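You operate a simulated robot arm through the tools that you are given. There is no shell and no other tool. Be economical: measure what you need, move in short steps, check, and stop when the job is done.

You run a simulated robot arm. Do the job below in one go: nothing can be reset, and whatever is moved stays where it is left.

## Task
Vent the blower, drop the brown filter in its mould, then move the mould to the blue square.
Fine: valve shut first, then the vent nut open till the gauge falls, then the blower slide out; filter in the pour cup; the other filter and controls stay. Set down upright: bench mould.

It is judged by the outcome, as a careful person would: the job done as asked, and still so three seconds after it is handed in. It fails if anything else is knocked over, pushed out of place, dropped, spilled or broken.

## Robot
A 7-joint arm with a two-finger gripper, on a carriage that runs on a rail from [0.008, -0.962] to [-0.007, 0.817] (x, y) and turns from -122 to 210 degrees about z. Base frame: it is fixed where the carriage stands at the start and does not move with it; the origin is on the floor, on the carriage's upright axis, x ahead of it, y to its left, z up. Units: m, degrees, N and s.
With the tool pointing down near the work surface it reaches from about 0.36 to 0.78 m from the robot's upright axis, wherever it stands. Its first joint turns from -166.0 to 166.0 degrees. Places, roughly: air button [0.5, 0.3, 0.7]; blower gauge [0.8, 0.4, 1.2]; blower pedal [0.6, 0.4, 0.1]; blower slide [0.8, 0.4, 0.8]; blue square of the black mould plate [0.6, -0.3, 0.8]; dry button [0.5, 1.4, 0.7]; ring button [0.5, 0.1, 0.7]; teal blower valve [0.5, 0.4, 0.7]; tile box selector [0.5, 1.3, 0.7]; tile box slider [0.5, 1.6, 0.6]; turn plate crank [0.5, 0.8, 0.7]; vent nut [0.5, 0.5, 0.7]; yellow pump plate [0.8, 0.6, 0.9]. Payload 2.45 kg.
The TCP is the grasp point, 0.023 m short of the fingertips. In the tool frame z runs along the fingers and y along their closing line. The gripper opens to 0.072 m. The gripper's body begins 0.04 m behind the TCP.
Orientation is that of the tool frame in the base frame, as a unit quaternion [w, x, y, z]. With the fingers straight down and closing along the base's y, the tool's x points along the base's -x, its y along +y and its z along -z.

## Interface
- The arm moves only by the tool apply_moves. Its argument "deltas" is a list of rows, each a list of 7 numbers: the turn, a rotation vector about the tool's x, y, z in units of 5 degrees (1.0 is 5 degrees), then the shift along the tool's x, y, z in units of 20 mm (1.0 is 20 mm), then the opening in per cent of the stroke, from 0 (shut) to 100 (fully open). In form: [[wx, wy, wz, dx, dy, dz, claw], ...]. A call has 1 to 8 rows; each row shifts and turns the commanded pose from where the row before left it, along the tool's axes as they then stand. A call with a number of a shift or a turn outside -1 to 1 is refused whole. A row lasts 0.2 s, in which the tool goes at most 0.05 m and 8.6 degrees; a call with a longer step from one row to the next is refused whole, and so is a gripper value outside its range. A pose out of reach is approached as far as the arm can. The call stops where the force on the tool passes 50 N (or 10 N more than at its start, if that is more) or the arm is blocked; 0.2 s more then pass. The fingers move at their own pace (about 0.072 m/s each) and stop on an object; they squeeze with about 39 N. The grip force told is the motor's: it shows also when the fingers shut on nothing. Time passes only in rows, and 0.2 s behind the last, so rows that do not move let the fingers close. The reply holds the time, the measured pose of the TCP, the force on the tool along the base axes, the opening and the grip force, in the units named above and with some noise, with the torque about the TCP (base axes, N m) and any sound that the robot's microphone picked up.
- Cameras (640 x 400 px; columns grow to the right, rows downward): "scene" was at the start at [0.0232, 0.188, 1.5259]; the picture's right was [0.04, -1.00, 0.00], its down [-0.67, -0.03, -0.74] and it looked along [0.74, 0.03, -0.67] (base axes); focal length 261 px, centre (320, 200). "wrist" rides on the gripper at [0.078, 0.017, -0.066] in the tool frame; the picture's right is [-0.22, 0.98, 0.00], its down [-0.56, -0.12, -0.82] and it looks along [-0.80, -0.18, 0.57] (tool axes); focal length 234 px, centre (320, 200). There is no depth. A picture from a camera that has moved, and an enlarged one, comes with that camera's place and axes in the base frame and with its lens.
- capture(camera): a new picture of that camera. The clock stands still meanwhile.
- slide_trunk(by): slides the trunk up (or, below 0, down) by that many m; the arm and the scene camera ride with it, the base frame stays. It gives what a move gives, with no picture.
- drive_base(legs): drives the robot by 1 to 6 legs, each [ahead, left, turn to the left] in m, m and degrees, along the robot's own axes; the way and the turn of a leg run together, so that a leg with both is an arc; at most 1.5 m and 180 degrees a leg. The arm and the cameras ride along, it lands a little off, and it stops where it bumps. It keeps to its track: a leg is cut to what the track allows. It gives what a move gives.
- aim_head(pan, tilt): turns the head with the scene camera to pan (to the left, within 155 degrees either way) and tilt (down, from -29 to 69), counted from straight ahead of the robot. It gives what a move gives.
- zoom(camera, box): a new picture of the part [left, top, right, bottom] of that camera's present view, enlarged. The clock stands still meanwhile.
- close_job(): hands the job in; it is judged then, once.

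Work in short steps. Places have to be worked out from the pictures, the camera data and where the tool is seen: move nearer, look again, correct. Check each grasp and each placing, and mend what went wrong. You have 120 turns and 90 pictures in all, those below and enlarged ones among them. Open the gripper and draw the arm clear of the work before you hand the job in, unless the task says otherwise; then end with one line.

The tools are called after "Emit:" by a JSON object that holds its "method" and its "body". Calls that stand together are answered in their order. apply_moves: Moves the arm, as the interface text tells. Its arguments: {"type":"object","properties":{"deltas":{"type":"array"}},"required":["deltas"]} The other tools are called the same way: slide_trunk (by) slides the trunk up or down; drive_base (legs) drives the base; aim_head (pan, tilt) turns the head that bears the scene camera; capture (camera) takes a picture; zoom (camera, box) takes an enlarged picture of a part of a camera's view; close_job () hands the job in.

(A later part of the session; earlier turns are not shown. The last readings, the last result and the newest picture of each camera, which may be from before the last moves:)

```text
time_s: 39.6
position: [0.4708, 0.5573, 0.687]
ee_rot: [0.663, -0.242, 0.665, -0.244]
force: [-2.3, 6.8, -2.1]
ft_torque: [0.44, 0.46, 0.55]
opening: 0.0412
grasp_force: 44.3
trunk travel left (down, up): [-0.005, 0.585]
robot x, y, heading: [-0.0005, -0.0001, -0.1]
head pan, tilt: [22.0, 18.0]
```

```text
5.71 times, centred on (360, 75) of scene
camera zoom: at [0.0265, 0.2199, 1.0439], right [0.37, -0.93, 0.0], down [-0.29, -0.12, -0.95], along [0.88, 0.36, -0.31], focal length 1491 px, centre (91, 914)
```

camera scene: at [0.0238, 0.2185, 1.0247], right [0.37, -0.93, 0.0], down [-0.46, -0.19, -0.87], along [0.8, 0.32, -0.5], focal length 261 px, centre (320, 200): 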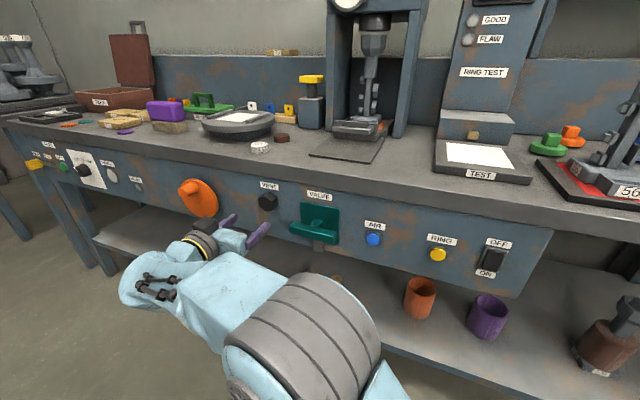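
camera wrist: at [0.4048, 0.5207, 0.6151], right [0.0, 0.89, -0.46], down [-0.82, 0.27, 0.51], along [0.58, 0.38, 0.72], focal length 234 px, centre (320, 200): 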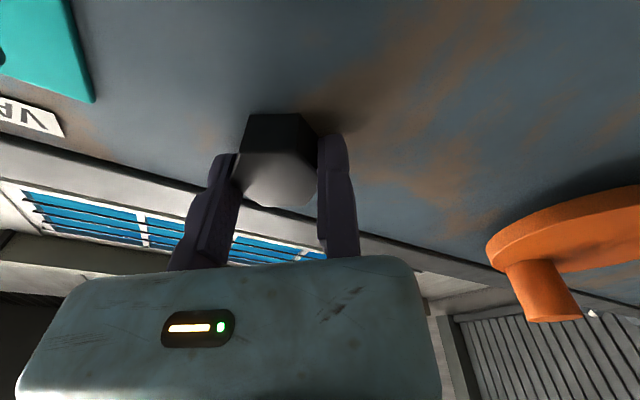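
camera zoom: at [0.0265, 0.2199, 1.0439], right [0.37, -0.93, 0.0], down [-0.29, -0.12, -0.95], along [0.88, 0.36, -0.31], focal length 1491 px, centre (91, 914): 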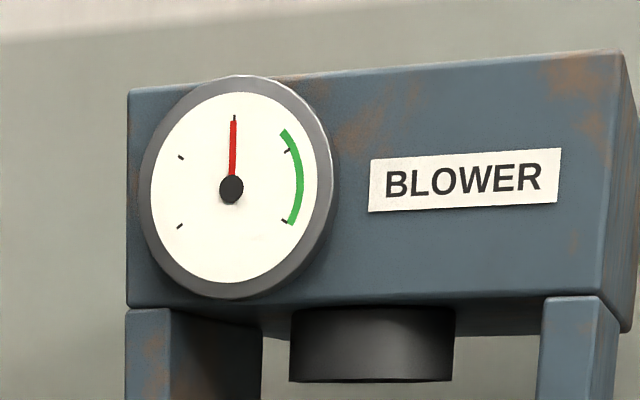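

The nut turns with the tool, and the gauge needle is still mid-scale. I'll continue.

Emit:
{"method": "apply_moves", "body": {"deltas": [[0, 0, -1, 0.087, -0.004, 0, 0], [0, 0, -1, 0.087, -0.004, 0, 0], [0, 0, -1, 0.087, -0.004, 0, 0], [0, 0, -1, 0.087, -0.004, 0, 0], [0, 0, -1, 0.087, -0.004, 0, 0], [0, 0, -1, 0.087, -0.004, 0, 0], [0, 0, -1, 0.087, -0.004, 0, 0], [0, 0, -1, 0.087, -0.004, 0, 0]]}}

Emit:
{"method": "zoom", "body": {"camera": "scene", "box": [310, 40, 410, 110]}}

```text
time_s: 41.4
position: [0.4714, 0.545, 0.6794]
ee_rot: [0.54, -0.455, 0.543, -0.455]
force: [-0.6, 4.7, -6.5]
ft_torque: [1.3, -0.01, -0.33]
opening: 0.0412
grasp_force: 45.0
trunk travel left (down, up): [-0.005, 0.585]
robot x, y, heading: [0.0026, -0.002, 0.0]
head pan, tilt: [22.0, 18.0]
```

```text
5.71 times, centred on (360, 75) of scene
camera zoom: at [0.0266, 0.2199, 1.0439], right [0.37, -0.93, 0.0], down [-0.29, -0.12, -0.95], along [0.88, 0.36, -0.31], focal length 1491 px, centre (91, 914)
```

zoom: 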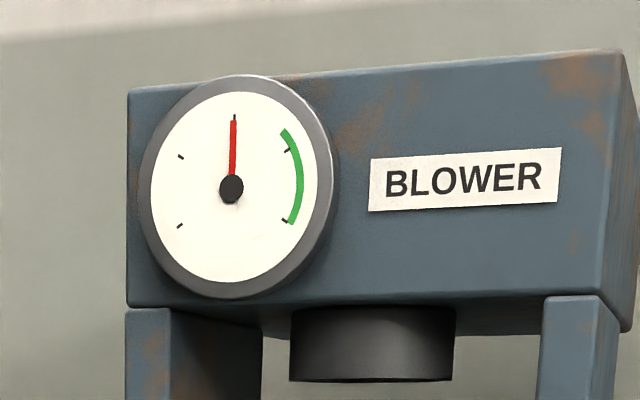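

Eighty degrees done and no fall yet; I'll keep turning.

Emit:
{"method": "apply_moves", "body": {"deltas": [[0, 0, -1, 0.087, -0.004, 0, 0], [0, 0, -1, 0.087, -0.004, 0, 0], [0, 0, -1, 0.087, -0.004, 0, 0], [0, 0, -1, 0.087, -0.004, 0, 0], [0, 0, -1, 0.087, -0.004, 0, 0], [0, 0, -1, 0.087, -0.004, 0, 0], [0, 0, -1, 0.087, -0.004, 0, 0], [0, 0, -1, 0.087, -0.004, 0, 0]]}}

Emit:
{"method": "zoom", "body": {"camera": "scene", "box": [310, 40, 410, 110]}}

```text
time_s: 43.2
position: [0.4711, 0.5316, 0.6822]
ee_rot: [-0.351, 0.614, -0.354, 0.613]
force: [0.5, -2.1, -16.2]
ft_torque: [0.85, -1.11, -0.06]
opening: 0.0417
grasp_force: 45.1
trunk travel left (down, up): [-0.005, 0.585]
robot x, y, heading: [0.0005, -0.002, -0.2]
head pan, tilt: [22.0, 18.0]
```

```text
5.71 times, centred on (360, 75) of scene
camera zoom: at [0.0269, 0.22, 1.0438], right [0.37, -0.93, 0.0], down [-0.29, -0.12, -0.95], along [0.88, 0.36, -0.31], focal length 1491 px, centre (91, 914)
```

zoom: 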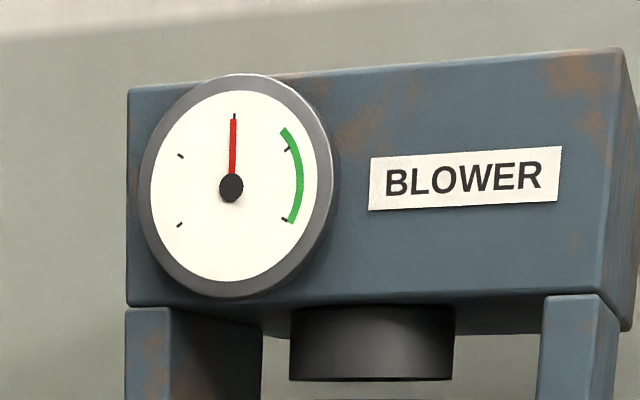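

Emit:
{"method": "apply_moves", "body": {"deltas": [[0, 0, -1, 0.087, -0.004, 0, 0], [0, 0, -1, 0.087, -0.004, 0, 0], [0, 0, -1, 0.087, -0.004, 0, 0], [0, 0, -1, 0.087, -0.004, 0, 0], [0, 0, -1, 0.087, -0.004, 0, 0], [0, 0, -1, 0.087, -0.004, 0, 0], [0, 0, -1, 0.087, -0.004, 0, 0], [0, 0, -1, 0.087, -0.004, 0, 0]]}}

Emit:
{"method": "capture", "body": {"camera": "scene"}}

Emit:
{"method": "capture", "body": {"camera": "wrist"}}

```text
time_s: 45.0
position: [0.4724, 0.5241, 0.6909]
ee_rot: [-0.119, 0.698, -0.124, 0.695]
force: [-11.6, -29.8, -30.0]
ft_torque: [0.34, -0.89, 0.92]
opening: 0.0413
grasp_force: 45.4
trunk travel left (down, up): [-0.005, 0.585]
robot x, y, heading: [0.0028, 0.0008, -0.2]
head pan, tilt: [22.0, 18.0]
```

```text
51 pictures are left
camera scene: at [0.027, 0.2192, 1.044], right [0.37, -0.93, 0.0], down [-0.29, -0.12, -0.95], along [0.88, 0.36, -0.31], focal length 261 px, centre (320, 200)
```

scene: 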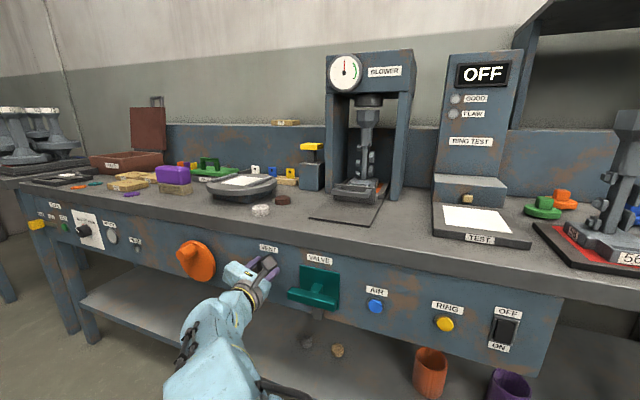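

```text
50 pictures are left
camera wrist: at [0.4067, 0.4811, 0.7583], right [-0.01, -0.85, -0.53], down [-0.82, 0.31, -0.48], along [0.57, 0.43, -0.7], focal length 234 px, centre (320, 200)
```

wrist: 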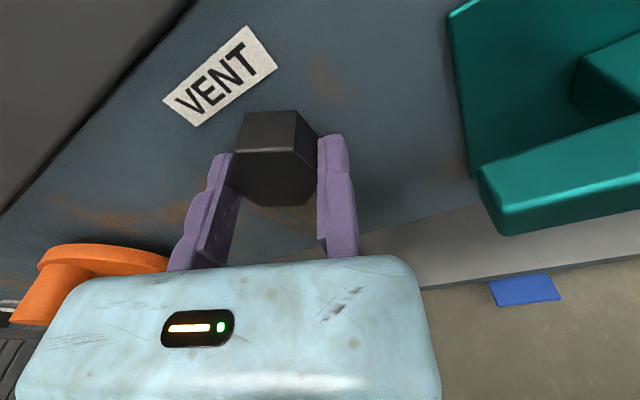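

At 160° the nut still turns freely with the tool. I'll relieve the side load and continue.

Emit:
{"method": "apply_moves", "body": {"deltas": [[0, 0, -1, 0.06, 0.05, 0, 0], [0, 0, -1, 0.06, 0.05, 0, 0], [0, 0, -1, 0.087, 0, 0, 0], [0, 0, -1, 0.087, 0, 0, 0], [0, 0, -1, 0.087, 0, 0, 0], [0, 0, -1, 0.087, 0, 0, 0], [0, 0, -1, 0.087, 0, 0, 0], [0, 0, -1, 0.087, 0, 0, 0]]}}

Emit:
{"method": "capture", "body": {"camera": "scene"}}

```text
time_s: 46.8
position: [0.4699, 0.5227, 0.7067]
ee_rot: [0.122, 0.697, 0.123, 0.696]
force: [4.2, -7.1, 0.1]
ft_torque: [1.34, 0.04, 0.61]
opening: 0.041
grasp_force: 44.7
trunk travel left (down, up): [-0.005, 0.585]
robot x, y, heading: [0.0003, 0.0012, 0.1]
head pan, tilt: [22.0, 18.0]
```

```text
49 pictures are left
camera scene: at [0.0266, 0.2191, 1.0442], right [0.37, -0.93, 0.0], down [-0.29, -0.12, -0.95], along [0.88, 0.36, -0.31], focal length 261 px, centre (320, 200)
```

scene: 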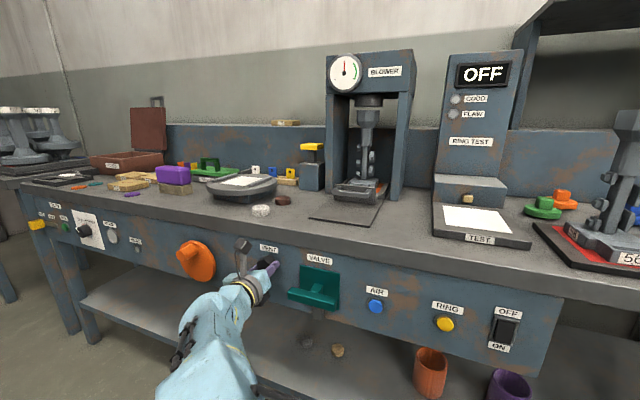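

Needle still at the top. I'll keep turning.

Emit:
{"method": "apply_moves", "body": {"deltas": [[0, 0, -1, 0.087, 0, 0, 0], [0, 0, -1, 0.087, 0, 0, 0], [0, 0, -1, 0.087, 0, 0, 0], [0, 0, -1, 0.087, 0, 0, 0], [0, 0, -1, 0.087, 0, 0, 0], [0, 0, -1, 0.087, 0, 0, 0], [0, 0, -1, 0.087, 0, 0, 0], [0, 0, -1, 0.087, 0, 0, 0]]}}

Emit:
{"method": "zoom", "body": {"camera": "scene", "box": [230, 40, 410, 310]}}

```text
time_s: 48.6
position: [0.4701, 0.5287, 0.7174]
ee_rot: [0.355, 0.613, 0.353, 0.611]
force: [-0.9, -11.7, 7.7]
ft_torque: [0.91, 0.47, 0.89]
opening: 0.0417
grasp_force: 44.9
trunk travel left (down, up): [-0.005, 0.585]
robot x, y, heading: [-0.0038, -0.0004, 0.3]
head pan, tilt: [22.0, 18.0]
```

```text
1.48 times, centred on (320, 175) of scene
camera zoom: at [0.0262, 0.2186, 1.0443], right [0.37, -0.93, 0.0], down [-0.29, -0.11, -0.95], along [0.88, 0.36, -0.31], focal length 387 px, centre (320, 237)
```

zoom: 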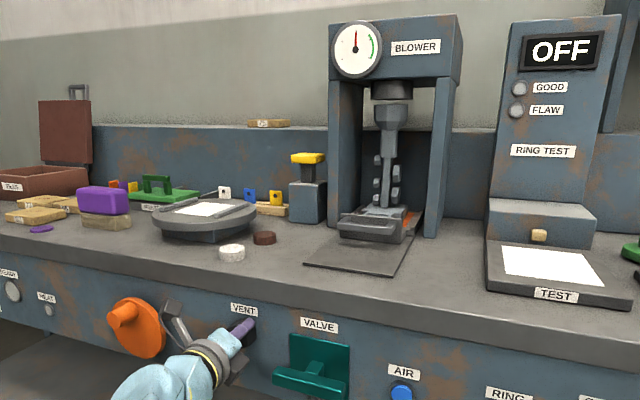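

Emit:
{"method": "apply_moves", "body": {"deltas": [[0, 0, -1, 0.087, 0, 0, 0], [0, 0, -1, 0.087, 0, 0, 0], [0, 0, -1, 0.087, 0, 0, 0], [0, 0, -1, 0.087, 0, 0, 0], [0, 0, -1, 0.087, 0, 0, 0], [0, 0, -1, 0.087, 0, 0, 0], [0, 0, -1, 0.087, 0, 0, 0], [0, 0, -1, 0.087, 0, 0, 0]]}}

Emit:
{"method": "zoom", "body": {"camera": "scene", "box": [230, 40, 410, 310]}}

```text
time_s: 50.4
position: [0.4712, 0.5384, 0.7206]
ee_rot: [0.511, 0.489, 0.511, 0.488]
force: [2.5, -3.9, 19.6]
ft_torque: [0.72, -0.87, -0.52]
opening: 0.0415
grasp_force: 44.8
out of reach, approached as far as the arm can: row 8
trunk travel left (down, up): [-0.005, 0.585]
robot x, y, heading: [-0.0032, 0.0001, 0.0]
head pan, tilt: [22.0, 18.0]
```

```text
1.48 times, centred on (320, 175) of scene
camera zoom: at [0.0257, 0.2184, 1.0444], right [0.37, -0.93, 0.0], down [-0.29, -0.11, -0.95], along [0.88, 0.36, -0.31], focal length 387 px, centre (320, 237)
```

zoom: 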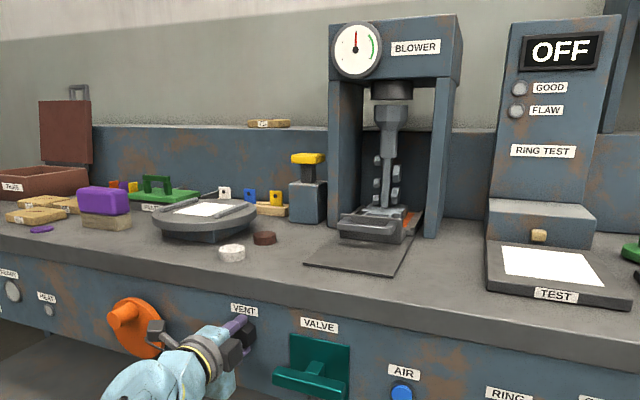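

Emit:
{"method": "zoom", "body": {"camera": "scene", "box": [310, 40, 410, 110]}}

Emit:
{"method": "capture", "body": {"camera": "wrist"}}

```text
5.71 times, centred on (360, 75) of scene
camera zoom: at [0.0257, 0.2184, 1.0444], right [0.37, -0.93, 0.0], down [-0.29, -0.11, -0.95], along [0.88, 0.36, -0.31], focal length 1491 px, centre (91, 914)
```

zoom: 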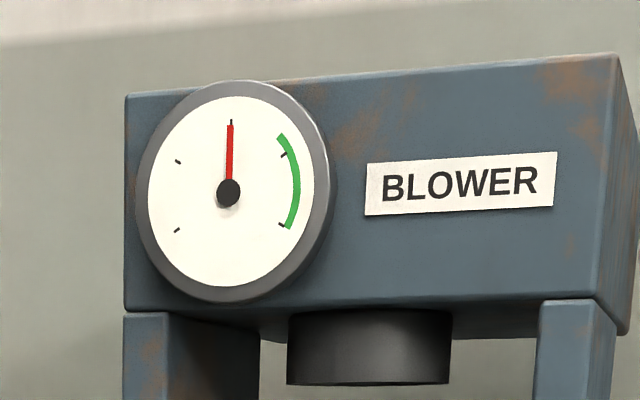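

```text
45 pictures are left
camera wrist: at [0.405, 0.618, 0.7342], right [0.0, -0.17, 0.98], down [-0.82, -0.56, -0.1], along [0.57, -0.81, -0.14], focal length 234 px, centre (320, 200)
```

wrist: 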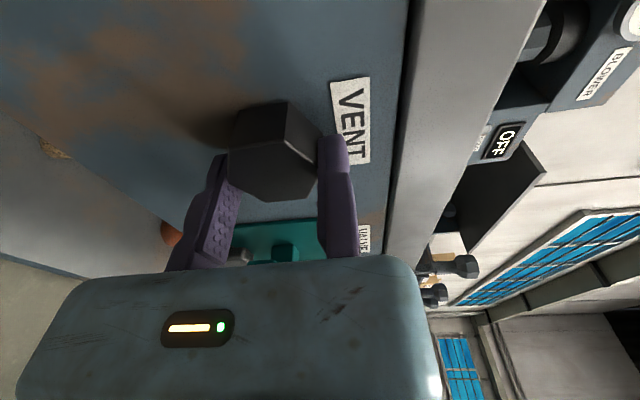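

The wrist limit is reached after 272° CCW and the needle is unchanged, so the nut needs more turns. I'll open around the nut, unwind 300° with clearance, and re-grip.

Emit:
{"method": "apply_moves", "body": {"deltas": [[0, 0, 0, 0, 0, 0, 100], [0, 0, 0, 0, 0, 0, 100], [0, 0, 0, 0, 0.2, 0, 100], [0, 0, 0, 0, 0.15, 0, 100], [0, 0, 1, -0.118, -0.005, 0, 100], [0, 0, 1, -0.118, -0.005, 0, 100], [0, 0, 1, -0.118, -0.005, 0, 100], [0, 0, 1, -0.118, -0.005, 0, 100]]}}

Emit:
{"method": "apply_moves", "body": {"deltas": [[0, 0, 1, -0.118, -0.005, 0, 100], [0, 0, 1, -0.118, -0.005, 0, 100], [0, 0, 1, -0.118, -0.005, 0, 100], [0, 0, 1, -0.118, -0.005, 0, 100], [0, 0, 1, -0.118, -0.005, 0, 100], [0, 0, 1, -0.118, -0.005, 0, 100], [0, 0, 1, -0.118, -0.005, 0, 100], [0, 0, 1, -0.118, -0.005, 0, 100]]}}

Emit:
{"method": "capture", "body": {"camera": "wrist"}}

```text
time_s: 52.2
position: [0.4723, 0.5331, 0.7214]
ee_rot: [0.419, 0.571, 0.418, 0.569]
force: [-0.3, -1.1, -0.2]
ft_torque: [-0.02, 0.04, -0.01]
opening: 0.0721
grasp_force: 0.1
out of reach, approached as far as the arm can: row 4
trunk travel left (down, up): [-0.005, 0.585]
robot x, y, heading: [-0.0029, -0.0017, -0.0]
head pan, tilt: [22.0, 18.0]
```

```text
time_s: 54.0
position: [0.471, 0.5179, 0.7092]
ee_rot: [0.198, 0.68, 0.198, 0.678]
force: [-0.5, 0.0, -1.0]
ft_torque: [0.03, 0.01, 0.01]
opening: 0.0717
grasp_force: 0.0
trunk travel left (down, up): [-0.005, 0.585]
robot x, y, heading: [-0.0014, -0.001, 0.2]
head pan, tilt: [22.0, 18.0]
```

```text
44 pictures are left
camera wrist: at [0.4052, 0.5457, 0.7837], right [0.0, -0.94, 0.34], down [-0.82, -0.19, -0.54], along [0.57, -0.28, -0.77], focal length 234 px, centre (320, 200)
```

wrist: 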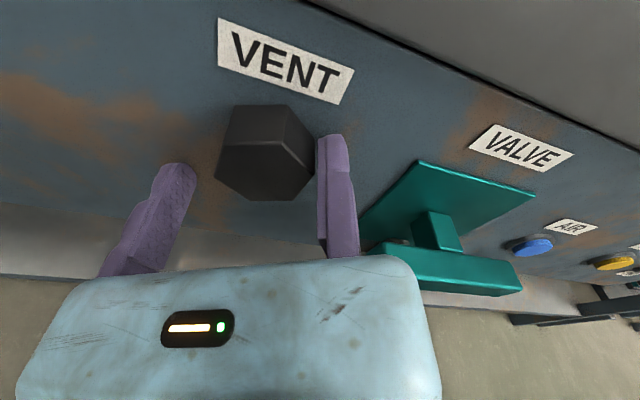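

Clear, though the margin is only ~2 mm; I'll widen it slightly and continue the unwinding.

Emit:
{"method": "apply_moves", "body": {"deltas": [[0, 0, 1, -0.118, 0.1, 0, 100], [0, 0, 1, -0.126, -0.005, 0, 100], [0, 0, 1, -0.126, -0.005, 0, 100], [0, 0, 1, -0.126, -0.005, 0, 100], [0, 0, 1, -0.126, -0.005, 0, 100], [0, 0, 1, -0.126, -0.005, 0, 100], [0, 0, 1, -0.126, -0.005, 0, 100], [0, 0, 1, -0.126, -0.005, 0, 100]]}}

Emit:
{"method": "apply_moves", "body": {"deltas": [[0, 0, 1, -0.126, -0.005, 0, 100], [0, 0, 1, -0.126, -0.005, 0, 100], [0, 0, 1, -0.126, -0.005, 0, 100], [0, 0, 1, -0.126, -0.005, 0, 100], [0, 0, 1, -0.126, -0.005, 0, 100], [0, 0, 1, -0.126, -0.005, 0, 100], [0, 0, 1, -0.126, -0.005, 0, 100], [0, 0, 1, -0.126, -0.005, 0, 100]]}}

Emit:
{"method": "apply_moves", "body": {"deltas": [[0, 0, 1, -0.126, -0.005, 0, 100], [0, 0, 1, -0.126, -0.005, 0, 100], [0, 0, 1, -0.126, -0.005, 0, 100], [0, 0, 1, -0.126, -0.005, 0, 100], [0, 0, 1, -0.126, -0.005, 0, 100], [0, 0, 1, -0.126, -0.005, 0, 100], [0, 0, 1, -0.126, -0.005, 0, 100], [0, 0, 1, -0.126, -0.005, 0, 100]]}}

Emit:
{"method": "apply_moves", "body": {"deltas": [[0, 0, 1, -0.126, -0.005, 0, 100], [0, 0, 1, -0.126, -0.005, 0, 100], [0, 0, 1, -0.126, -0.005, 0, 100], [0, 0, 1, -0.126, -0.005, 0, 100], [0, 0, 1, -0.126, -0.005, 0, 100], [0, 0, 1, -0.126, -0.005, 0, 100], [0, 0, 1, -0.126, -0.005, 0, 100], [0, 0, 1, -0.126, -0.005, 0, 100]]}}

```text
time_s: 55.8
position: [0.4716, 0.5124, 0.693]
ee_rot: [-0.045, 0.706, -0.047, 0.705]
force: [0.8, -1.0, -0.5]
ft_torque: [-0.01, -0.04, 0.01]
opening: 0.072
grasp_force: 0.1
trunk travel left (down, up): [-0.005, 0.585]
robot x, y, heading: [-0.0014, 0.0012, 0.1]
head pan, tilt: [22.0, 18.0]
```

```text
time_s: 57.6
position: [0.471, 0.5213, 0.6746]
ee_rot: [-0.285, 0.647, -0.286, 0.646]
force: [0.6, -0.4, 0.2]
ft_torque: [0.01, -0.01, 0.01]
opening: 0.0722
grasp_force: 0.0
trunk travel left (down, up): [-0.005, 0.585]
robot x, y, heading: [0.0001, 0.0013, 0.3]
head pan, tilt: [22.0, 18.0]
```

```text
time_s: 59.4
position: [0.471, 0.5386, 0.667]
ee_rot: [-0.488, 0.511, -0.489, 0.511]
force: [-0.5, -0.4, 0.7]
ft_torque: [0.02, -0.03, 0.02]
opening: 0.0721
grasp_force: 0.1
trunk travel left (down, up): [-0.005, 0.585]
robot x, y, heading: [0.0026, -0.0032, 0.2]
head pan, tilt: [22.0, 18.0]
```

```text
time_s: 61.2
position: [0.47, 0.5585, 0.6722]
ee_rot: [0.633, -0.312, 0.635, -0.313]
force: [0.1, 0.4, -0.2]
ft_torque: [-0.01, 0.04, 0.01]
opening: 0.072
grasp_force: 0.1
trunk travel left (down, up): [-0.005, 0.585]
robot x, y, heading: [-0.002, 0.0018, -0.3]
head pan, tilt: [22.0, 18.0]
```

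Emit:
{"method": "apply_moves", "body": {"deltas": [[0, 0, 1, -0.126, -0.005, 0, 100], [0, 0, 1, -0.126, -0.005, 0, 100], [0, 0, 1, -0.126, -0.005, 0, 100], [0, 0, 1, -0.126, -0.005, 0, 100], [0, 0, 1, -0.126, -0.005, 0, 100], [0, 0, 1, -0.126, -0.005, 0, 100], [0, 0, 1, -0.126, -0.005, 0, 100], [0, 0, 1, -0.126, -0.005, 0, 100]]}}

Emit:
{"method": "apply_moves", "body": {"deltas": [[0, 0, 1, -0.126, -0.005, 0, 100], [0, 0, 1, -0.126, -0.005, 0, 100], [0, 0, 1, -0.126, -0.005, 0, 100], [0, 0, 1, -0.126, -0.005, 0, 100], [0, 0, 1, -0.126, -0.005, 0, 100], [0, 0, 1, -0.126, -0.005, 0, 100], [0, 0, 1, -0.126, -0.005, 0, 100], [0, 0, 1, -0.126, -0.005, 0, 100]]}}

Emit:
{"method": "capture", "body": {"camera": "wrist"}}

```text
time_s: 63.0
position: [0.4705, 0.5696, 0.6882]
ee_rot: [0.702, -0.076, 0.704, -0.077]
force: [-0.1, 0.1, 0.6]
ft_torque: [0.01, 0.02, 0.0]
opening: 0.0722
grasp_force: 0.1
trunk travel left (down, up): [-0.005, 0.585]
robot x, y, heading: [0.0019, -0.0026, 0.0]
head pan, tilt: [22.0, 18.0]
```

```text
time_s: 64.8
position: [0.4716, 0.5655, 0.7088]
ee_rot: [0.686, 0.168, 0.687, 0.168]
force: [-0.3, -0.4, 0.2]
ft_torque: [0.0, -0.02, -0.02]
opening: 0.0721
grasp_force: 0.0
trunk travel left (down, up): [-0.005, 0.585]
robot x, y, heading: [0.0019, 0.0037, 0.1]
head pan, tilt: [22.0, 18.0]
```

```text
43 pictures are left
camera wrist: at [0.4056, 0.6174, 0.6474], right [0.0, 0.77, 0.64], down [-0.82, -0.37, 0.44], along [0.57, -0.53, 0.63], focal length 234 px, centre (320, 200)
```

wrist: 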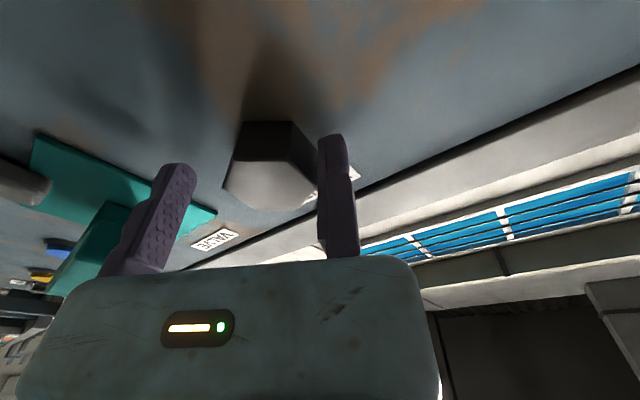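

Flats are aligned with the fingers at roll +27°. I'll nudge to contact, close, and continue CCW.

Emit:
{"method": "apply_moves", "body": {"deltas": [[0, 0, 0, -0.15, -0.12, 0, 80], [0, 0, 0, 0, -0.11, 0, 65], [0, 0, 0, 0, 0, 0, 40], [0, 0, 0, 0, 0, 0, 0], [0, 0, 0, 0, 0, 0, 0], [0, 0, -1, 0.087, 0, 0, 0], [0, 0, -1, 0.087, 0, 0, 0], [0, 0, -1, 0.087, 0, 0, 0]]}}

Emit:
{"method": "apply_moves", "body": {"deltas": [[0, 0, -1, 0.087, -0.004, 0, 0], [0, 0, -1, 0.087, -0.004, 0, 0], [0, 0, -1, 0.087, -0.004, 0, 0], [0, 0, -1, 0.087, -0.004, 0, 0], [0, 0, -1, 0.087, -0.004, 0, 0], [0, 0, -1, 0.087, -0.004, 0, 0], [0, 0, -1, 0.087, -0.004, 0, 0], [0, 0, -1, 0.087, -0.004, 0, 0]]}}

Emit:
{"method": "zoom", "body": {"camera": "scene", "box": [230, 40, 410, 310]}}

```text
time_s: 66.6
position: [0.4701, 0.5617, 0.7043]
ee_rot: [0.702, 0.078, 0.704, 0.076]
force: [-1.7, -7.6, -4.6]
ft_torque: [1.21, -0.35, 0.44]
opening: 0.0409
grasp_force: 44.9
trunk travel left (down, up): [-0.005, 0.585]
robot x, y, heading: [-0.0021, -0.0006, 0.1]
head pan, tilt: [22.0, 18.0]
```

```text
time_s: 68.4
position: [0.4709, 0.5609, 0.6909]
ee_rot: [0.686, -0.169, 0.687, -0.17]
force: [3.1, -3.4, 1.0]
ft_torque: [0.9, 0.08, 0.73]
opening: 0.0418
grasp_force: 44.6
trunk travel left (down, up): [-0.005, 0.585]
robot x, y, heading: [0.0003, 0.0022, 0.1]
head pan, tilt: [22.0, 18.0]
```

```text
1.48 times, centred on (320, 175) of scene
camera zoom: at [0.0265, 0.2193, 1.0441], right [0.37, -0.93, 0.0], down [-0.29, -0.12, -0.95], along [0.88, 0.36, -0.31], focal length 387 px, centre (320, 237)
```

zoom: 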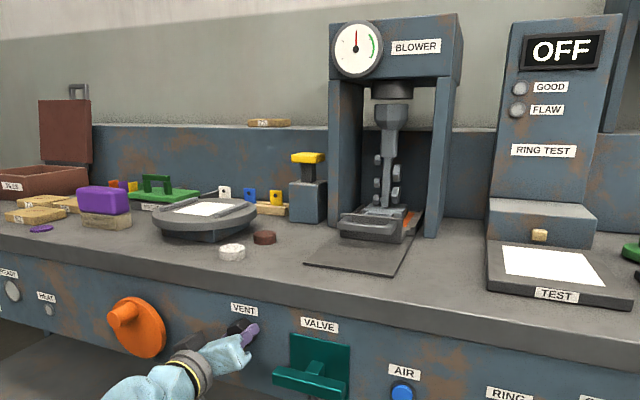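

Total ~327° and still no fall. I'll turn on, several strokes before the next look.

Emit:
{"method": "apply_moves", "body": {"deltas": [[0, 0, -1, 0.087, -0.004, 0, 0], [0, 0, -1, 0.087, -0.004, 0, 0], [0, 0, -1, 0.087, -0.004, 0, 0], [0, 0, -1, 0.087, -0.004, 0, 0], [0, 0, -1, 0.087, -0.004, 0, 0], [0, 0, -1, 0.087, -0.004, 0, 0], [0, 0, -1, 0.087, -0.004, 0, 0], [0, 0, -1, 0.087, -0.004, 0, 0]]}}

Emit:
{"method": "apply_moves", "body": {"deltas": [[0, 0, -1, 0.087, -0.004, 0, 0], [0, 0, -1, 0.087, -0.004, 0, 0], [0, 0, -1, 0.087, -0.004, 0, 0], [0, 0, -1, 0.087, -0.004, 0, 0], [0, 0, -1, 0.087, -0.004, 0, 0], [0, 0, -1, 0.087, -0.004, 0, 0], [0, 0, -1, 0.087, -0.004, 0, 0], [0, 0, -1, 0.087, -0.004, 0, 0]]}}

Emit:
{"method": "zoom", "body": {"camera": "scene", "box": [310, 40, 410, 110]}}

```text
time_s: 70.2
position: [0.4697, 0.5516, 0.6814]
ee_rot: [0.587, -0.395, 0.588, -0.393]
force: [6.8, 6.1, -6.5]
ft_torque: [0.59, 0.62, 0.56]
opening: 0.0416
grasp_force: 45.3
trunk travel left (down, up): [-0.005, 0.585]
robot x, y, heading: [-0.0003, 0.003, -0.0]
head pan, tilt: [22.0, 18.0]
```

```text
time_s: 72.0
position: [0.472, 0.5373, 0.6796]
ee_rot: [-0.415, 0.572, -0.42, 0.57]
force: [-6.8, 2.3, -24.2]
ft_torque: [1.38, -0.73, -0.23]
opening: 0.0405
grasp_force: 45.1
trunk travel left (down, up): [-0.005, 0.585]
robot x, y, heading: [0.0007, -0.0003, 0.0]
head pan, tilt: [22.0, 18.0]
```

```text
5.71 times, centred on (360, 75) of scene
camera zoom: at [0.0269, 0.2206, 1.0436], right [0.37, -0.93, 0.0], down [-0.29, -0.12, -0.95], along [0.88, 0.36, -0.31], focal length 1491 px, centre (91, 914)
```

zoom: 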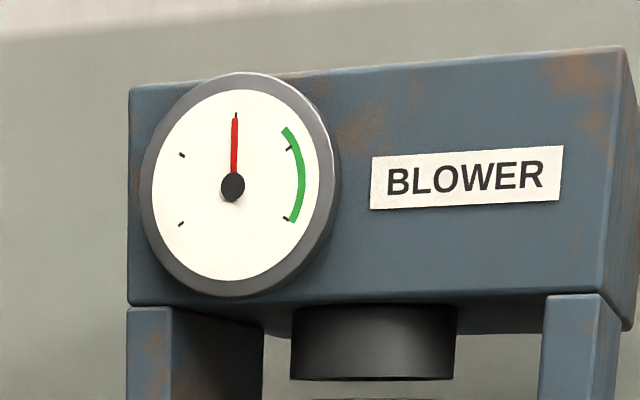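

Openings show the nut follows the fingers, and there has been no stop so far. I'll continue CCW to the wrist limit.

Emit:
{"method": "apply_moves", "body": {"deltas": [[0, 0, -1, 0.087, 0.05, 0, 0], [0, 0, -1, 0.087, 0.03, 0, 0], [0, 0, -1, 0.087, -0.004, 0, 0], [0, 0, -1, 0.087, -0.004, 0, 0], [0, 0, -1, 0.087, -0.004, 0, 0], [0, 0, -1, 0.087, -0.004, 0, 0], [0, 0, -1, 0.087, -0.004, 0, 0], [0, 0, -1, 0.087, -0.004, 0, 0]]}}

Emit:
{"method": "apply_moves", "body": {"deltas": [[0, 0, -1, 0.087, -0.004, 0, 0], [0, 0, -1, 0.087, -0.004, 0, 0], [0, 0, -1, 0.087, -0.004, 0, 0], [0, 0, -1, 0.087, -0.004, 0, 0], [0, 0, -1, 0.087, -0.004, 0, 0], [0, 0, -1, 0.087, -0.004, 0, 0], [0, 0, -1, 0.087, -0.004, 0, 0], [0, 0, -1, 0.087, -0.004, 0, 0]]}}

Emit:
{"method": "zoom", "body": {"camera": "scene", "box": [310, 40, 410, 110]}}

```text
time_s: 73.8
position: [0.4723, 0.5247, 0.6872]
ee_rot: [-0.196, 0.679, -0.2, 0.679]
force: [1.3, -13.9, -18.4]
ft_torque: [0.97, -1.05, 0.51]
opening: 0.0416
grasp_force: 45.1
trunk travel left (down, up): [-0.005, 0.585]
robot x, y, heading: [0.0002, 0.0021, -0.1]
head pan, tilt: [22.0, 18.0]
```

```text
time_s: 75.6
position: [0.4718, 0.5206, 0.7028]
ee_rot: [0.048, 0.706, 0.044, 0.705]
force: [0.9, -34.4, -10.2]
ft_torque: [0.5, -0.4, 0.91]
opening: 0.0415
grasp_force: 45.2
trunk travel left (down, up): [-0.005, 0.585]
robot x, y, heading: [-0.0028, 0.0013, -0.3]
head pan, tilt: [22.0, 18.0]
```

```text
5.71 times, centred on (360, 75) of scene
camera zoom: at [0.0269, 0.2182, 1.0444], right [0.37, -0.93, 0.0], down [-0.29, -0.11, -0.95], along [0.88, 0.36, -0.31], focal length 1491 px, centre (91, 914)
```

zoom: 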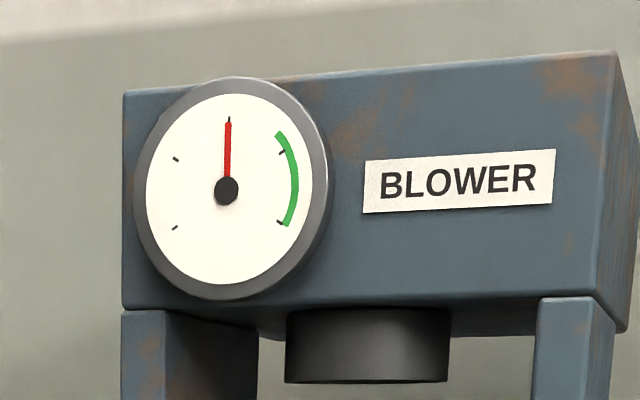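

No change after ~490° and the torque readings look periodic, which suggests slipping. I'll inspect the nut in the grip.

Emit:
{"method": "zoom", "body": {"camera": "wrist", "box": [190, 80, 390, 220]}}

```text
2.86 times, centred on (290, 150) of wrist
camera zoom: at [0.4064, 0.5148, 0.7813], right [-0.01, -1.0, -0.09], down [-0.82, 0.05, -0.57], along [0.57, 0.07, -0.82], focal length 669 px, centre (406, 343)
```

zoom: 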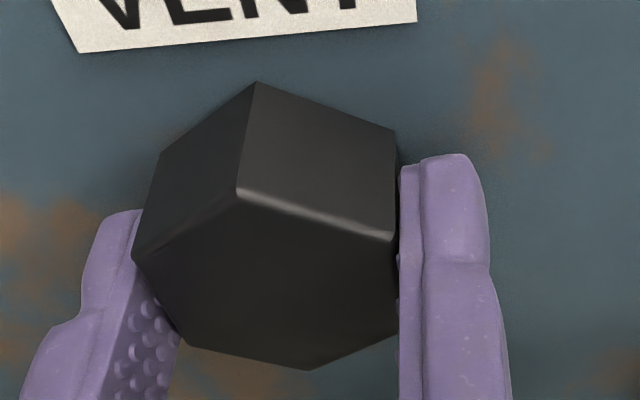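

Emit:
{"method": "apply_moves", "body": {"deltas": [[0, 0, -1, 0.087, 0.04, 0, 0], [0, 0, -1, 0.087, 0.03, 0, 0], [0, 0, -1, 0.087, -0.004, 0, 0], [0, 0, -1, 0.087, -0.004, 0, 0], [0, 0, -1, 0.087, -0.004, 0, 0]]}}

Emit:
{"method": "zoom", "body": {"camera": "wrist", "box": [190, 80, 390, 220]}}

```text
time_s: 76.8
position: [0.4705, 0.5224, 0.7119]
ee_rot: [0.199, 0.679, 0.197, 0.678]
force: [0.6, -23.7, 3.7]
ft_torque: [0.76, 0.01, 0.93]
opening: 0.0417
grasp_force: 45.4
trunk travel left (down, up): [-0.005, 0.585]
robot x, y, heading: [-0.0004, 0.0015, 0.2]
head pan, tilt: [22.0, 18.0]
```

```text
2.86 times, centred on (290, 150) of wrist
camera zoom: at [0.4053, 0.5516, 0.7852], right [0.0, -0.94, 0.34], down [-0.82, -0.19, -0.54], along [0.57, -0.28, -0.77], focal length 669 px, centre (406, 343)
```

zoom: 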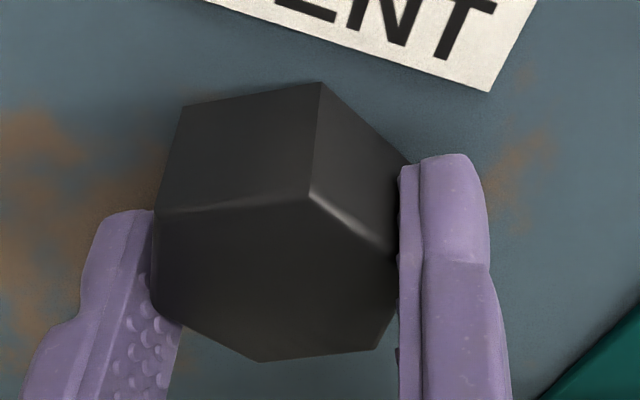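

Comparing the two views, the nut stays fixed to the wall while the fingers slip round it, so CCW is blocked. I'll align to its flats (roll −180°) and turn clockwise.

Emit:
{"method": "apply_moves", "body": {"deltas": [[0, 0, 0, 0, 0, 0, 70], [0, 0, 1, -0.095, 0.05, 0, 70], [0, 0, 1, -0.095, 0, 0, 70], [0, 0, 1, -0.095, 0, 0, 70], [0, 0, 1, -0.095, 0, 0, 70], [0, 0, 1, -0.095, 0, 0, 70], [0, 0, 1, -0.095, 0, 0, 70], [0, 0, 0.4, -0.03, 0, 0, 70]]}}

Emit:
{"method": "apply_moves", "body": {"deltas": [[0, 0, 0, 0, 0, 0, 0], [0, 0, 0, 0, 0, 0, 0], [0, 0, 0, 0, 0, 0, 0]]}}

Emit:
{"method": "zoom", "body": {"camera": "wrist", "box": [190, 80, 390, 220]}}

```text
time_s: 78.6
position: [0.47, 0.5209, 0.6982]
ee_rot: [0.004, 0.708, 0.002, 0.706]
force: [2.8, -6.0, 0.3]
ft_torque: [-0.02, 0.03, 0.01]
opening: 0.0503
grasp_force: 0.1
trunk travel left (down, up): [-0.005, 0.585]
robot x, y, heading: [0.0009, 0.0009, 0.2]
head pan, tilt: [22.0, 18.0]
```

```text
time_s: 79.4
position: [0.4698, 0.521, 0.6998]
ee_rot: [0.004, 0.708, 0.003, 0.706]
force: [0.5, -4.3, -1.6]
ft_torque: [-0.07, 0.15, 0.99]
opening: 0.0414
grasp_force: 44.8
trunk travel left (down, up): [-0.005, 0.585]
robot x, y, heading: [0.0001, 0.001, 0.0]
head pan, tilt: [22.0, 18.0]
```

```text
2.86 times, centred on (290, 150) of wrist
camera zoom: at [0.4048, 0.5047, 0.776], right [0.0, -0.98, -0.21], down [-0.82, 0.12, -0.56], along [0.57, 0.17, -0.8], focal length 669 px, centre (406, 343)
```

zoom: 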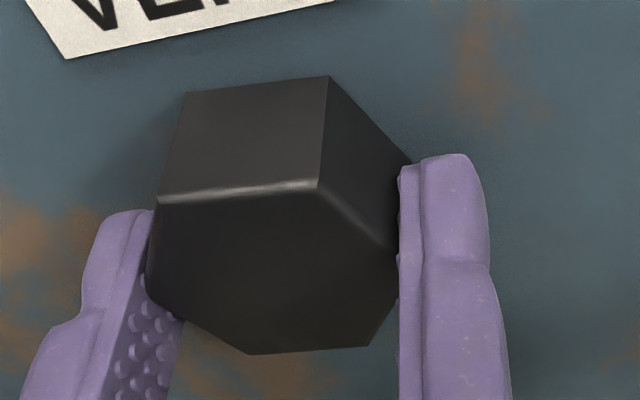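

The vertices show the nut did not move CCW, but it did turn about 30° when the open fingers brushed it clockwise. So it opens clockwise. I'll clear the pads, align to its flats at roll −150° and grip.

Emit:
{"method": "apply_moves", "body": {"deltas": [[0, 0, 0, 0, 0, 0, 100], [0, 0, 0, 0, 0, 0, 100], [0, 0, 0, 0, 0.35, 0, 100], [0, 0, 1, -0.118, -0.005, 0, 100], [0, 0, 1, -0.118, -0.005, 0, 100], [0, 0, 1, -0.118, -0.005, 0, 100], [0, 0, 1, -0.118, -0.005, 0, 100], [0, 0, 1, -0.118, -0.005, 0, 100]]}}

Emit:
{"method": "apply_moves", "body": {"deltas": [[0, 0, 1, -0.118, -0.005, 0, 100], [0, 0, 0, 0, 0, 0, 100]]}}

Emit:
{"method": "zoom", "body": {"camera": "wrist", "box": [190, 80, 390, 220]}}

Emit:
{"method": "zoom", "body": {"camera": "scene", "box": [310, 40, 410, 110]}}

```text
time_s: 81.2
position: [0.4711, 0.5155, 0.6875]
ee_rot: [-0.149, 0.692, -0.15, 0.69]
force: [-0.9, 0.0, -0.6]
ft_torque: [-0.05, 0.01, 0.0]
opening: 0.0722
grasp_force: 0.1
trunk travel left (down, up): [-0.005, 0.585]
robot x, y, heading: [-0.0011, -0.0, 0.1]
head pan, tilt: [22.0, 18.0]
```

```text
time_s: 81.8
position: [0.4703, 0.5168, 0.6847]
ee_rot: [-0.178, 0.684, -0.181, 0.684]
force: [-0.4, 0.2, 0.6]
ft_torque: [-0.01, 0.02, -0.02]
opening: 0.0718
grasp_force: 0.1
trunk travel left (down, up): [-0.005, 0.585]
robot x, y, heading: [-0.0029, -0.0014, 0.2]
head pan, tilt: [22.0, 18.0]
```

```text
2.86 times, centred on (290, 150) of wrist
camera zoom: at [0.4052, 0.4647, 0.7439], right [0.0, -0.74, -0.67], down [-0.82, 0.39, -0.42], along [0.57, 0.55, -0.61], focal length 669 px, centre (406, 343)
```

zoom: 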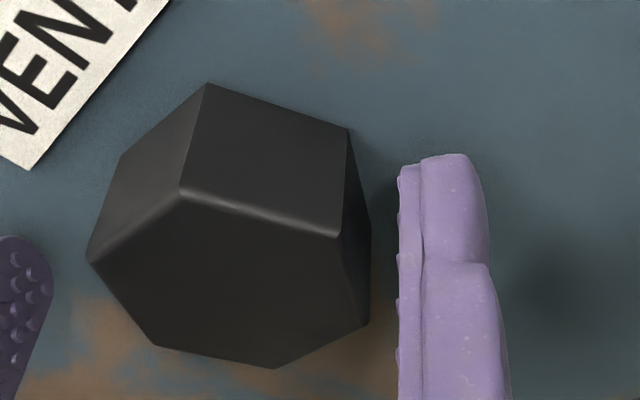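

```text
5.71 times, centred on (360, 75) of scene
camera zoom: at [0.0264, 0.2196, 1.044], right [0.37, -0.93, 0.0], down [-0.29, -0.12, -0.95], along [0.88, 0.36, -0.31], focal length 1491 px, centre (91, 914)
```

zoom: 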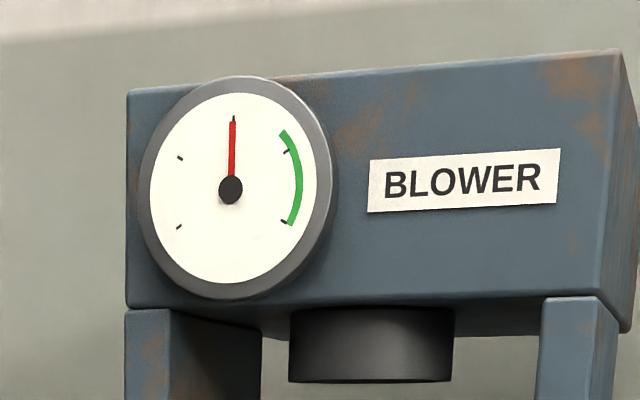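

The right flat is parallel to the fixed pad. I'll approach to contact, close, and turn clockwise 25°.

Emit:
{"method": "apply_moves", "body": {"deltas": [[0, 0, 0, -0.09, -0.25, 0, 80], [0, 0, 0, 0, -0.2, 0, 65], [0, 0, 0, 0, 0, 0, 50], [0, 0, 0, 0, 0, 0, 0], [0, 0, 0, 0, 0, 0, 0]]}}

Emit:
{"method": "apply_moves", "body": {"deltas": [[0, 0, 1, -0.089, 0, 0, 0], [0, 0, 1, -0.089, 0, 0, 0], [0, 0, 1, -0.089, 0, 0, 0], [0, 0, 1, -0.089, 0, 0, 0], [0, 0, 1, -0.089, 0, 0, 0]]}}

Emit:
{"method": "zoom", "body": {"camera": "wrist", "box": [190, 80, 390, 220]}}

```text
time_s: 83.0
position: [0.4717, 0.5242, 0.6875]
ee_rot: [-0.178, 0.685, -0.181, 0.683]
force: [-12.0, -22.1, -12.8]
ft_torque: [0.06, -1.02, 0.46]
opening: 0.0416
grasp_force: 44.8
trunk travel left (down, up): [-0.005, 0.585]
robot x, y, heading: [-0.0015, -0.002, -0.2]
head pan, tilt: [22.0, 18.0]
```

```text
time_s: 84.2
position: [0.4712, 0.532, 0.6819]
ee_rot: [-0.323, 0.629, -0.324, 0.629]
force: [6.3, -8.1, -9.0]
ft_torque: [0.06, -0.04, 1.15]
opening: 0.0414
grasp_force: 44.6
trunk travel left (down, up): [-0.005, 0.585]
robot x, y, heading: [-0.0012, 0.0003, -0.1]
head pan, tilt: [22.0, 18.0]
```

```text
2.86 times, centred on (290, 150) of wrist
camera zoom: at [0.4058, 0.4591, 0.7118], right [0.0, -0.39, -0.92], down [-0.82, 0.53, -0.22], along [0.57, 0.75, -0.32], focal length 669 px, centre (406, 343)
```

zoom: 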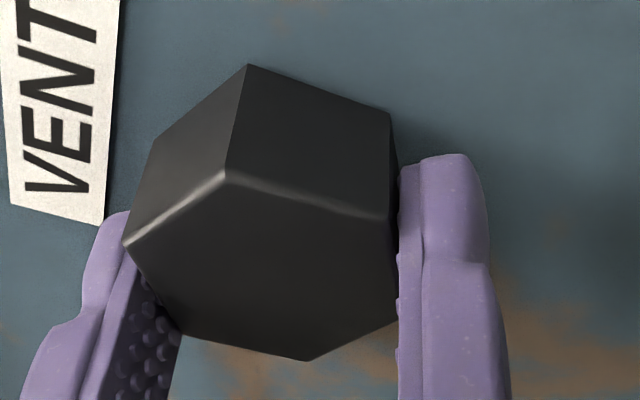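

The nut turns clockwise freely (torque ~0), and the CCW torque was friction slipping at the stop. I'll continue clockwise and watch the gauge.

Emit:
{"method": "apply_moves", "body": {"deltas": [[0, 0, 1, -0.089, 0, 0, 0], [0, 0, 1, -0.089, 0, 0, 0], [0, 0, 1, -0.089, 0, 0, 0], [0, 0, 1, -0.089, 0, 0, 0], [0, 0, 1, -0.089, 0, 0, 0], [0, 0, 1, -0.089, 0, 0, 0], [0, 0, 1, -0.089, 0, 0, 0], [0, 0, 1, -0.089, 0, 0, 0]]}}

Emit:
{"method": "apply_moves", "body": {"deltas": [[0, 0, 1, -0.089, 0, 0, 0], [0, 0, 1, -0.089, 0, 0, 0], [0, 0, 1, -0.089, 0, 0, 0], [0, 0, 1, -0.089, 0, 0, 0], [0, 0, 1, -0.089, 0, 0, 0], [0, 0, 1, -0.089, 0, 0, 0], [0, 0, 1, -0.089, 0, 0, 0], [0, 0, 1, -0.089, 0, 0, 0]]}}

Emit:
{"method": "zoom", "body": {"camera": "scene", "box": [230, 40, 410, 310]}}

```text
time_s: 86.0
position: [0.4698, 0.5456, 0.6801]
ee_rot: [0.52, -0.479, 0.52, -0.48]
force: [4.3, 7.4, 21.3]
ft_torque: [-0.7, 0.12, -0.09]
opening: 0.0417
grasp_force: 44.9
trunk travel left (down, up): [-0.005, 0.585]
robot x, y, heading: [0.0002, 0.0006, -0.0]
head pan, tilt: [22.0, 18.0]
```

```text
time_s: 87.8
position: [0.4707, 0.5543, 0.6833]
ee_rot: [0.651, -0.269, 0.654, -0.275]
force: [1.4, -13.9, 26.0]
ft_torque: [-0.46, 0.32, -0.06]
opening: 0.0406
grasp_force: 45.2
trunk travel left (down, up): [-0.005, 0.585]
robot x, y, heading: [0.0034, -0.0009, 0.1]
head pan, tilt: [22.0, 18.0]
```

```text
1.48 times, centred on (320, 175) of scene
camera zoom: at [0.0257, 0.2178, 1.0445], right [0.37, -0.93, 0.0], down [-0.29, -0.11, -0.95], along [0.88, 0.36, -0.31], focal length 387 px, centre (320, 237)
```

zoom: 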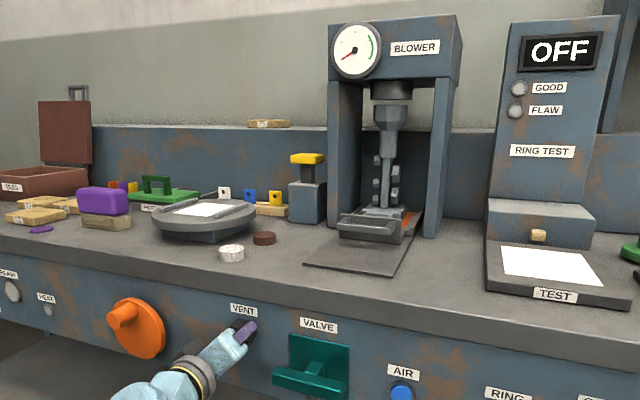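

The gauge has fallen to the low end, so the blower is vented. I'll release the nut and retract.

Emit:
{"method": "apply_moves", "body": {"deltas": [[0, 0, 0, 0, 0, 0, 100], [0, 0, 0, 0, 0, 0, 100], [0, 0, 0, 0, 0.25, 0, 100], [0, 0, 0, 0, 0, -0.9, 100], [0, 0, 0, 0, 0, -1, 100], [0, 0, 0, 0, 0, -1, 100], [0, 0, 0, 0, 0, -1, 100], [0, 0, 0, 0, 0, -1, 100]]}}

Emit:
{"method": "apply_moves", "body": {"deltas": [[0, 0, -1, 0, 0, -1, 100], [0, 0, -1, 0, 0, 0, 100], [0, 0, -1, 0, 0, 0, 100], [0, 0, -1, 0, 0, 0, 100], [0, 0, -1, 0, 0, 0, 100], [0, 0, -1, 0, 0, 0, 100], [0, 0, -1, 0, 0, 0, 100], [0, 0, -1, 0, 0, 0, 100]]}}

Emit:
{"method": "slide_trunk", "body": {"by": 0.45}}

Emit:
{"method": "capture", "body": {"camera": "scene"}}

```text
time_s: 89.6
position: [0.3724, 0.561, 0.6796]
ee_rot: [0.651, -0.274, 0.653, -0.274]
force: [-0.8, -0.1, -1.3]
ft_torque: [0.01, 0.03, -0.03]
opening: 0.0719
grasp_force: 0.0
trunk travel left (down, up): [-0.005, 0.585]
robot x, y, heading: [-0.0003, -0.0038, 0.0]
head pan, tilt: [22.0, 18.0]
```

```text
time_s: 91.4
position: [0.3518, 0.5621, 0.679]
ee_rot: [0.518, -0.48, 0.52, -0.481]
force: [0.4, 0.4, 0.4]
ft_torque: [-0.01, -0.02, -0.01]
opening: 0.0722
grasp_force: 0.0
trunk travel left (down, up): [-0.005, 0.585]
robot x, y, heading: [-0.0021, 0.0013, 0.1]
head pan, tilt: [22.0, 18.0]
```

```text
refused: 0.45 is not a number from -0.4 to 0.4
```

```text
32 pictures are left
camera scene: at [0.0264, 0.2196, 1.044], right [0.37, -0.93, 0.0], down [-0.29, -0.12, -0.95], along [0.88, 0.36, -0.31], focal length 261 px, centre (320, 200)
```

scene: 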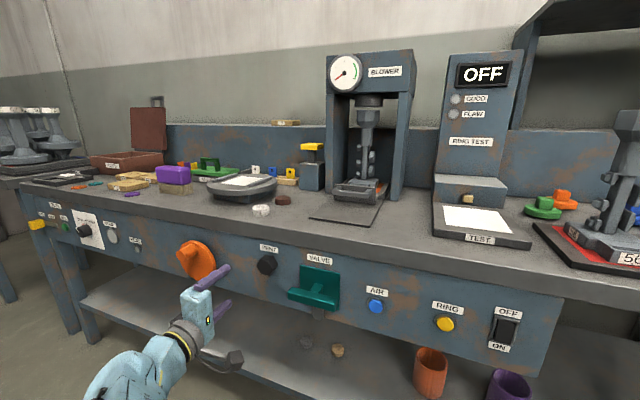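

The gauge stays low. Filter brown is at (0.638, 0.580, top 0.815), bench top at z≈0.80, and the slide handle bar at about (0.657, 0.384, 0.85). I'll raise the trunk and pitch the tool to point down while moving above the handle.

Emit:
{"method": "slide_trunk", "body": {"by": 0.4}}

Emit:
{"method": "apply_moves", "body": {"deltas": [[-1, 0, -0.9, 0.494, 0, 0.694, 100], [-1, 0, 0, 0.494, -0.06, 0.691, 100], [-1, 0, 0, 0.494, -0.121, 0.683, 100], [-1, 0, 0, 0.494, -0.18, 0.67, 100], [-1, 0, 0, 0.494, -0.237, 0.652, 100], [-1, 0, 0, 0.494, -0.293, 0.629, 100]]}}

Emit:
{"method": "apply_moves", "body": {"deltas": [[-1, 0, 0, 0.494, -0.347, 0.601, 100], [-1, 0, 0, 0.494, -0.398, 0.568, 100], [-1, 0, 0, 0.494, -0.446, 0.532, 100], [-1, 0, 0, 0.494, -0.491, 0.491, 100], [-1, 0, 0, 0.494, -0.532, 0.446, 100], [-1, 0, 0, 0.494, -0.568, 0.398, 100]]}}

Emit:
{"method": "apply_moves", "body": {"deltas": [[-1, 0, 0, 0.494, -0.601, 0.347, 100], [-1, 0, 0, 0.494, -0.629, 0.293, 100], [-1, 0, 0, 0.494, -0.652, 0.237, 100], [-1, 0, 0, 0.494, -0.67, 0.18, 100], [-1, 0, 0, 0.494, -0.683, 0.121, 100], [-1, 0, 0, 0.494, -0.691, 0.06, 100]]}}

Emit:
{"method": "capture", "body": {"camera": "wrist"}}

```text
time_s: 95.2
position: [0.3515, 0.5609, 1.0786]
ee_rot: [0.518, -0.481, 0.519, -0.481]
force: [0.5, 0.5, -0.1]
ft_torque: [-0.04, -0.03, 0.0]
opening: 0.0723
grasp_force: 0.0
trunk travel left (down, up): [-0.405, 0.185]
robot x, y, heading: [-0.0026, -0.0009, 0.2]
head pan, tilt: [22.0, 18.0]
```

```text
time_s: 96.6
position: [0.4353, 0.5027, 1.0788]
ee_rot: [-0.352, 0.614, -0.612, 0.353]
force: [-0.5, 0.0, 0.6]
ft_torque: [-0.04, 0.01, 0.0]
opening: 0.072
grasp_force: 0.3
trunk travel left (down, up): [-0.405, 0.185]
robot x, y, heading: [0.002, 0.0012, -0.2]
head pan, tilt: [22.0, 18.0]
```

```text
time_s: 98.0
position: [0.5187, 0.4434, 1.0773]
ee_rot: [-0.181, 0.684, -0.683, 0.183]
force: [-0.1, -0.1, 0.5]
ft_torque: [-0.03, -0.03, 0.03]
opening: 0.0721
grasp_force: 0.0
trunk travel left (down, up): [-0.405, 0.185]
robot x, y, heading: [-0.0015, 0.0034, 0.1]
head pan, tilt: [22.0, 18.0]
```

```text
time_s: 99.4
position: [0.5911, 0.3889, 1.0775]
ee_rot: [-0.018, 0.708, -0.705, 0.016]
force: [-0.4, 0.9, 1.0]
ft_torque: [-0.03, -0.03, -0.02]
opening: 0.072
grasp_force: 0.1
out of reach, approached as far as the arm can: row 6
trunk travel left (down, up): [-0.405, 0.185]
robot x, y, heading: [-0.0014, 0.001, -0.0]
head pan, tilt: [22.0, 18.0]
```

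```text
31 pictures are left
camera wrist: at [0.5708, 0.3122, 1.1419], right [-0.98, 0.21, -0.05], down [0.08, 0.56, 0.82], along [0.2, 0.8, -0.56], focal length 234 px, centre (320, 200)
```

wrist: 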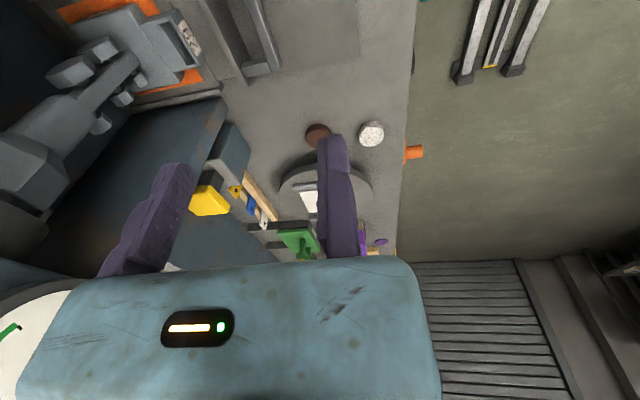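

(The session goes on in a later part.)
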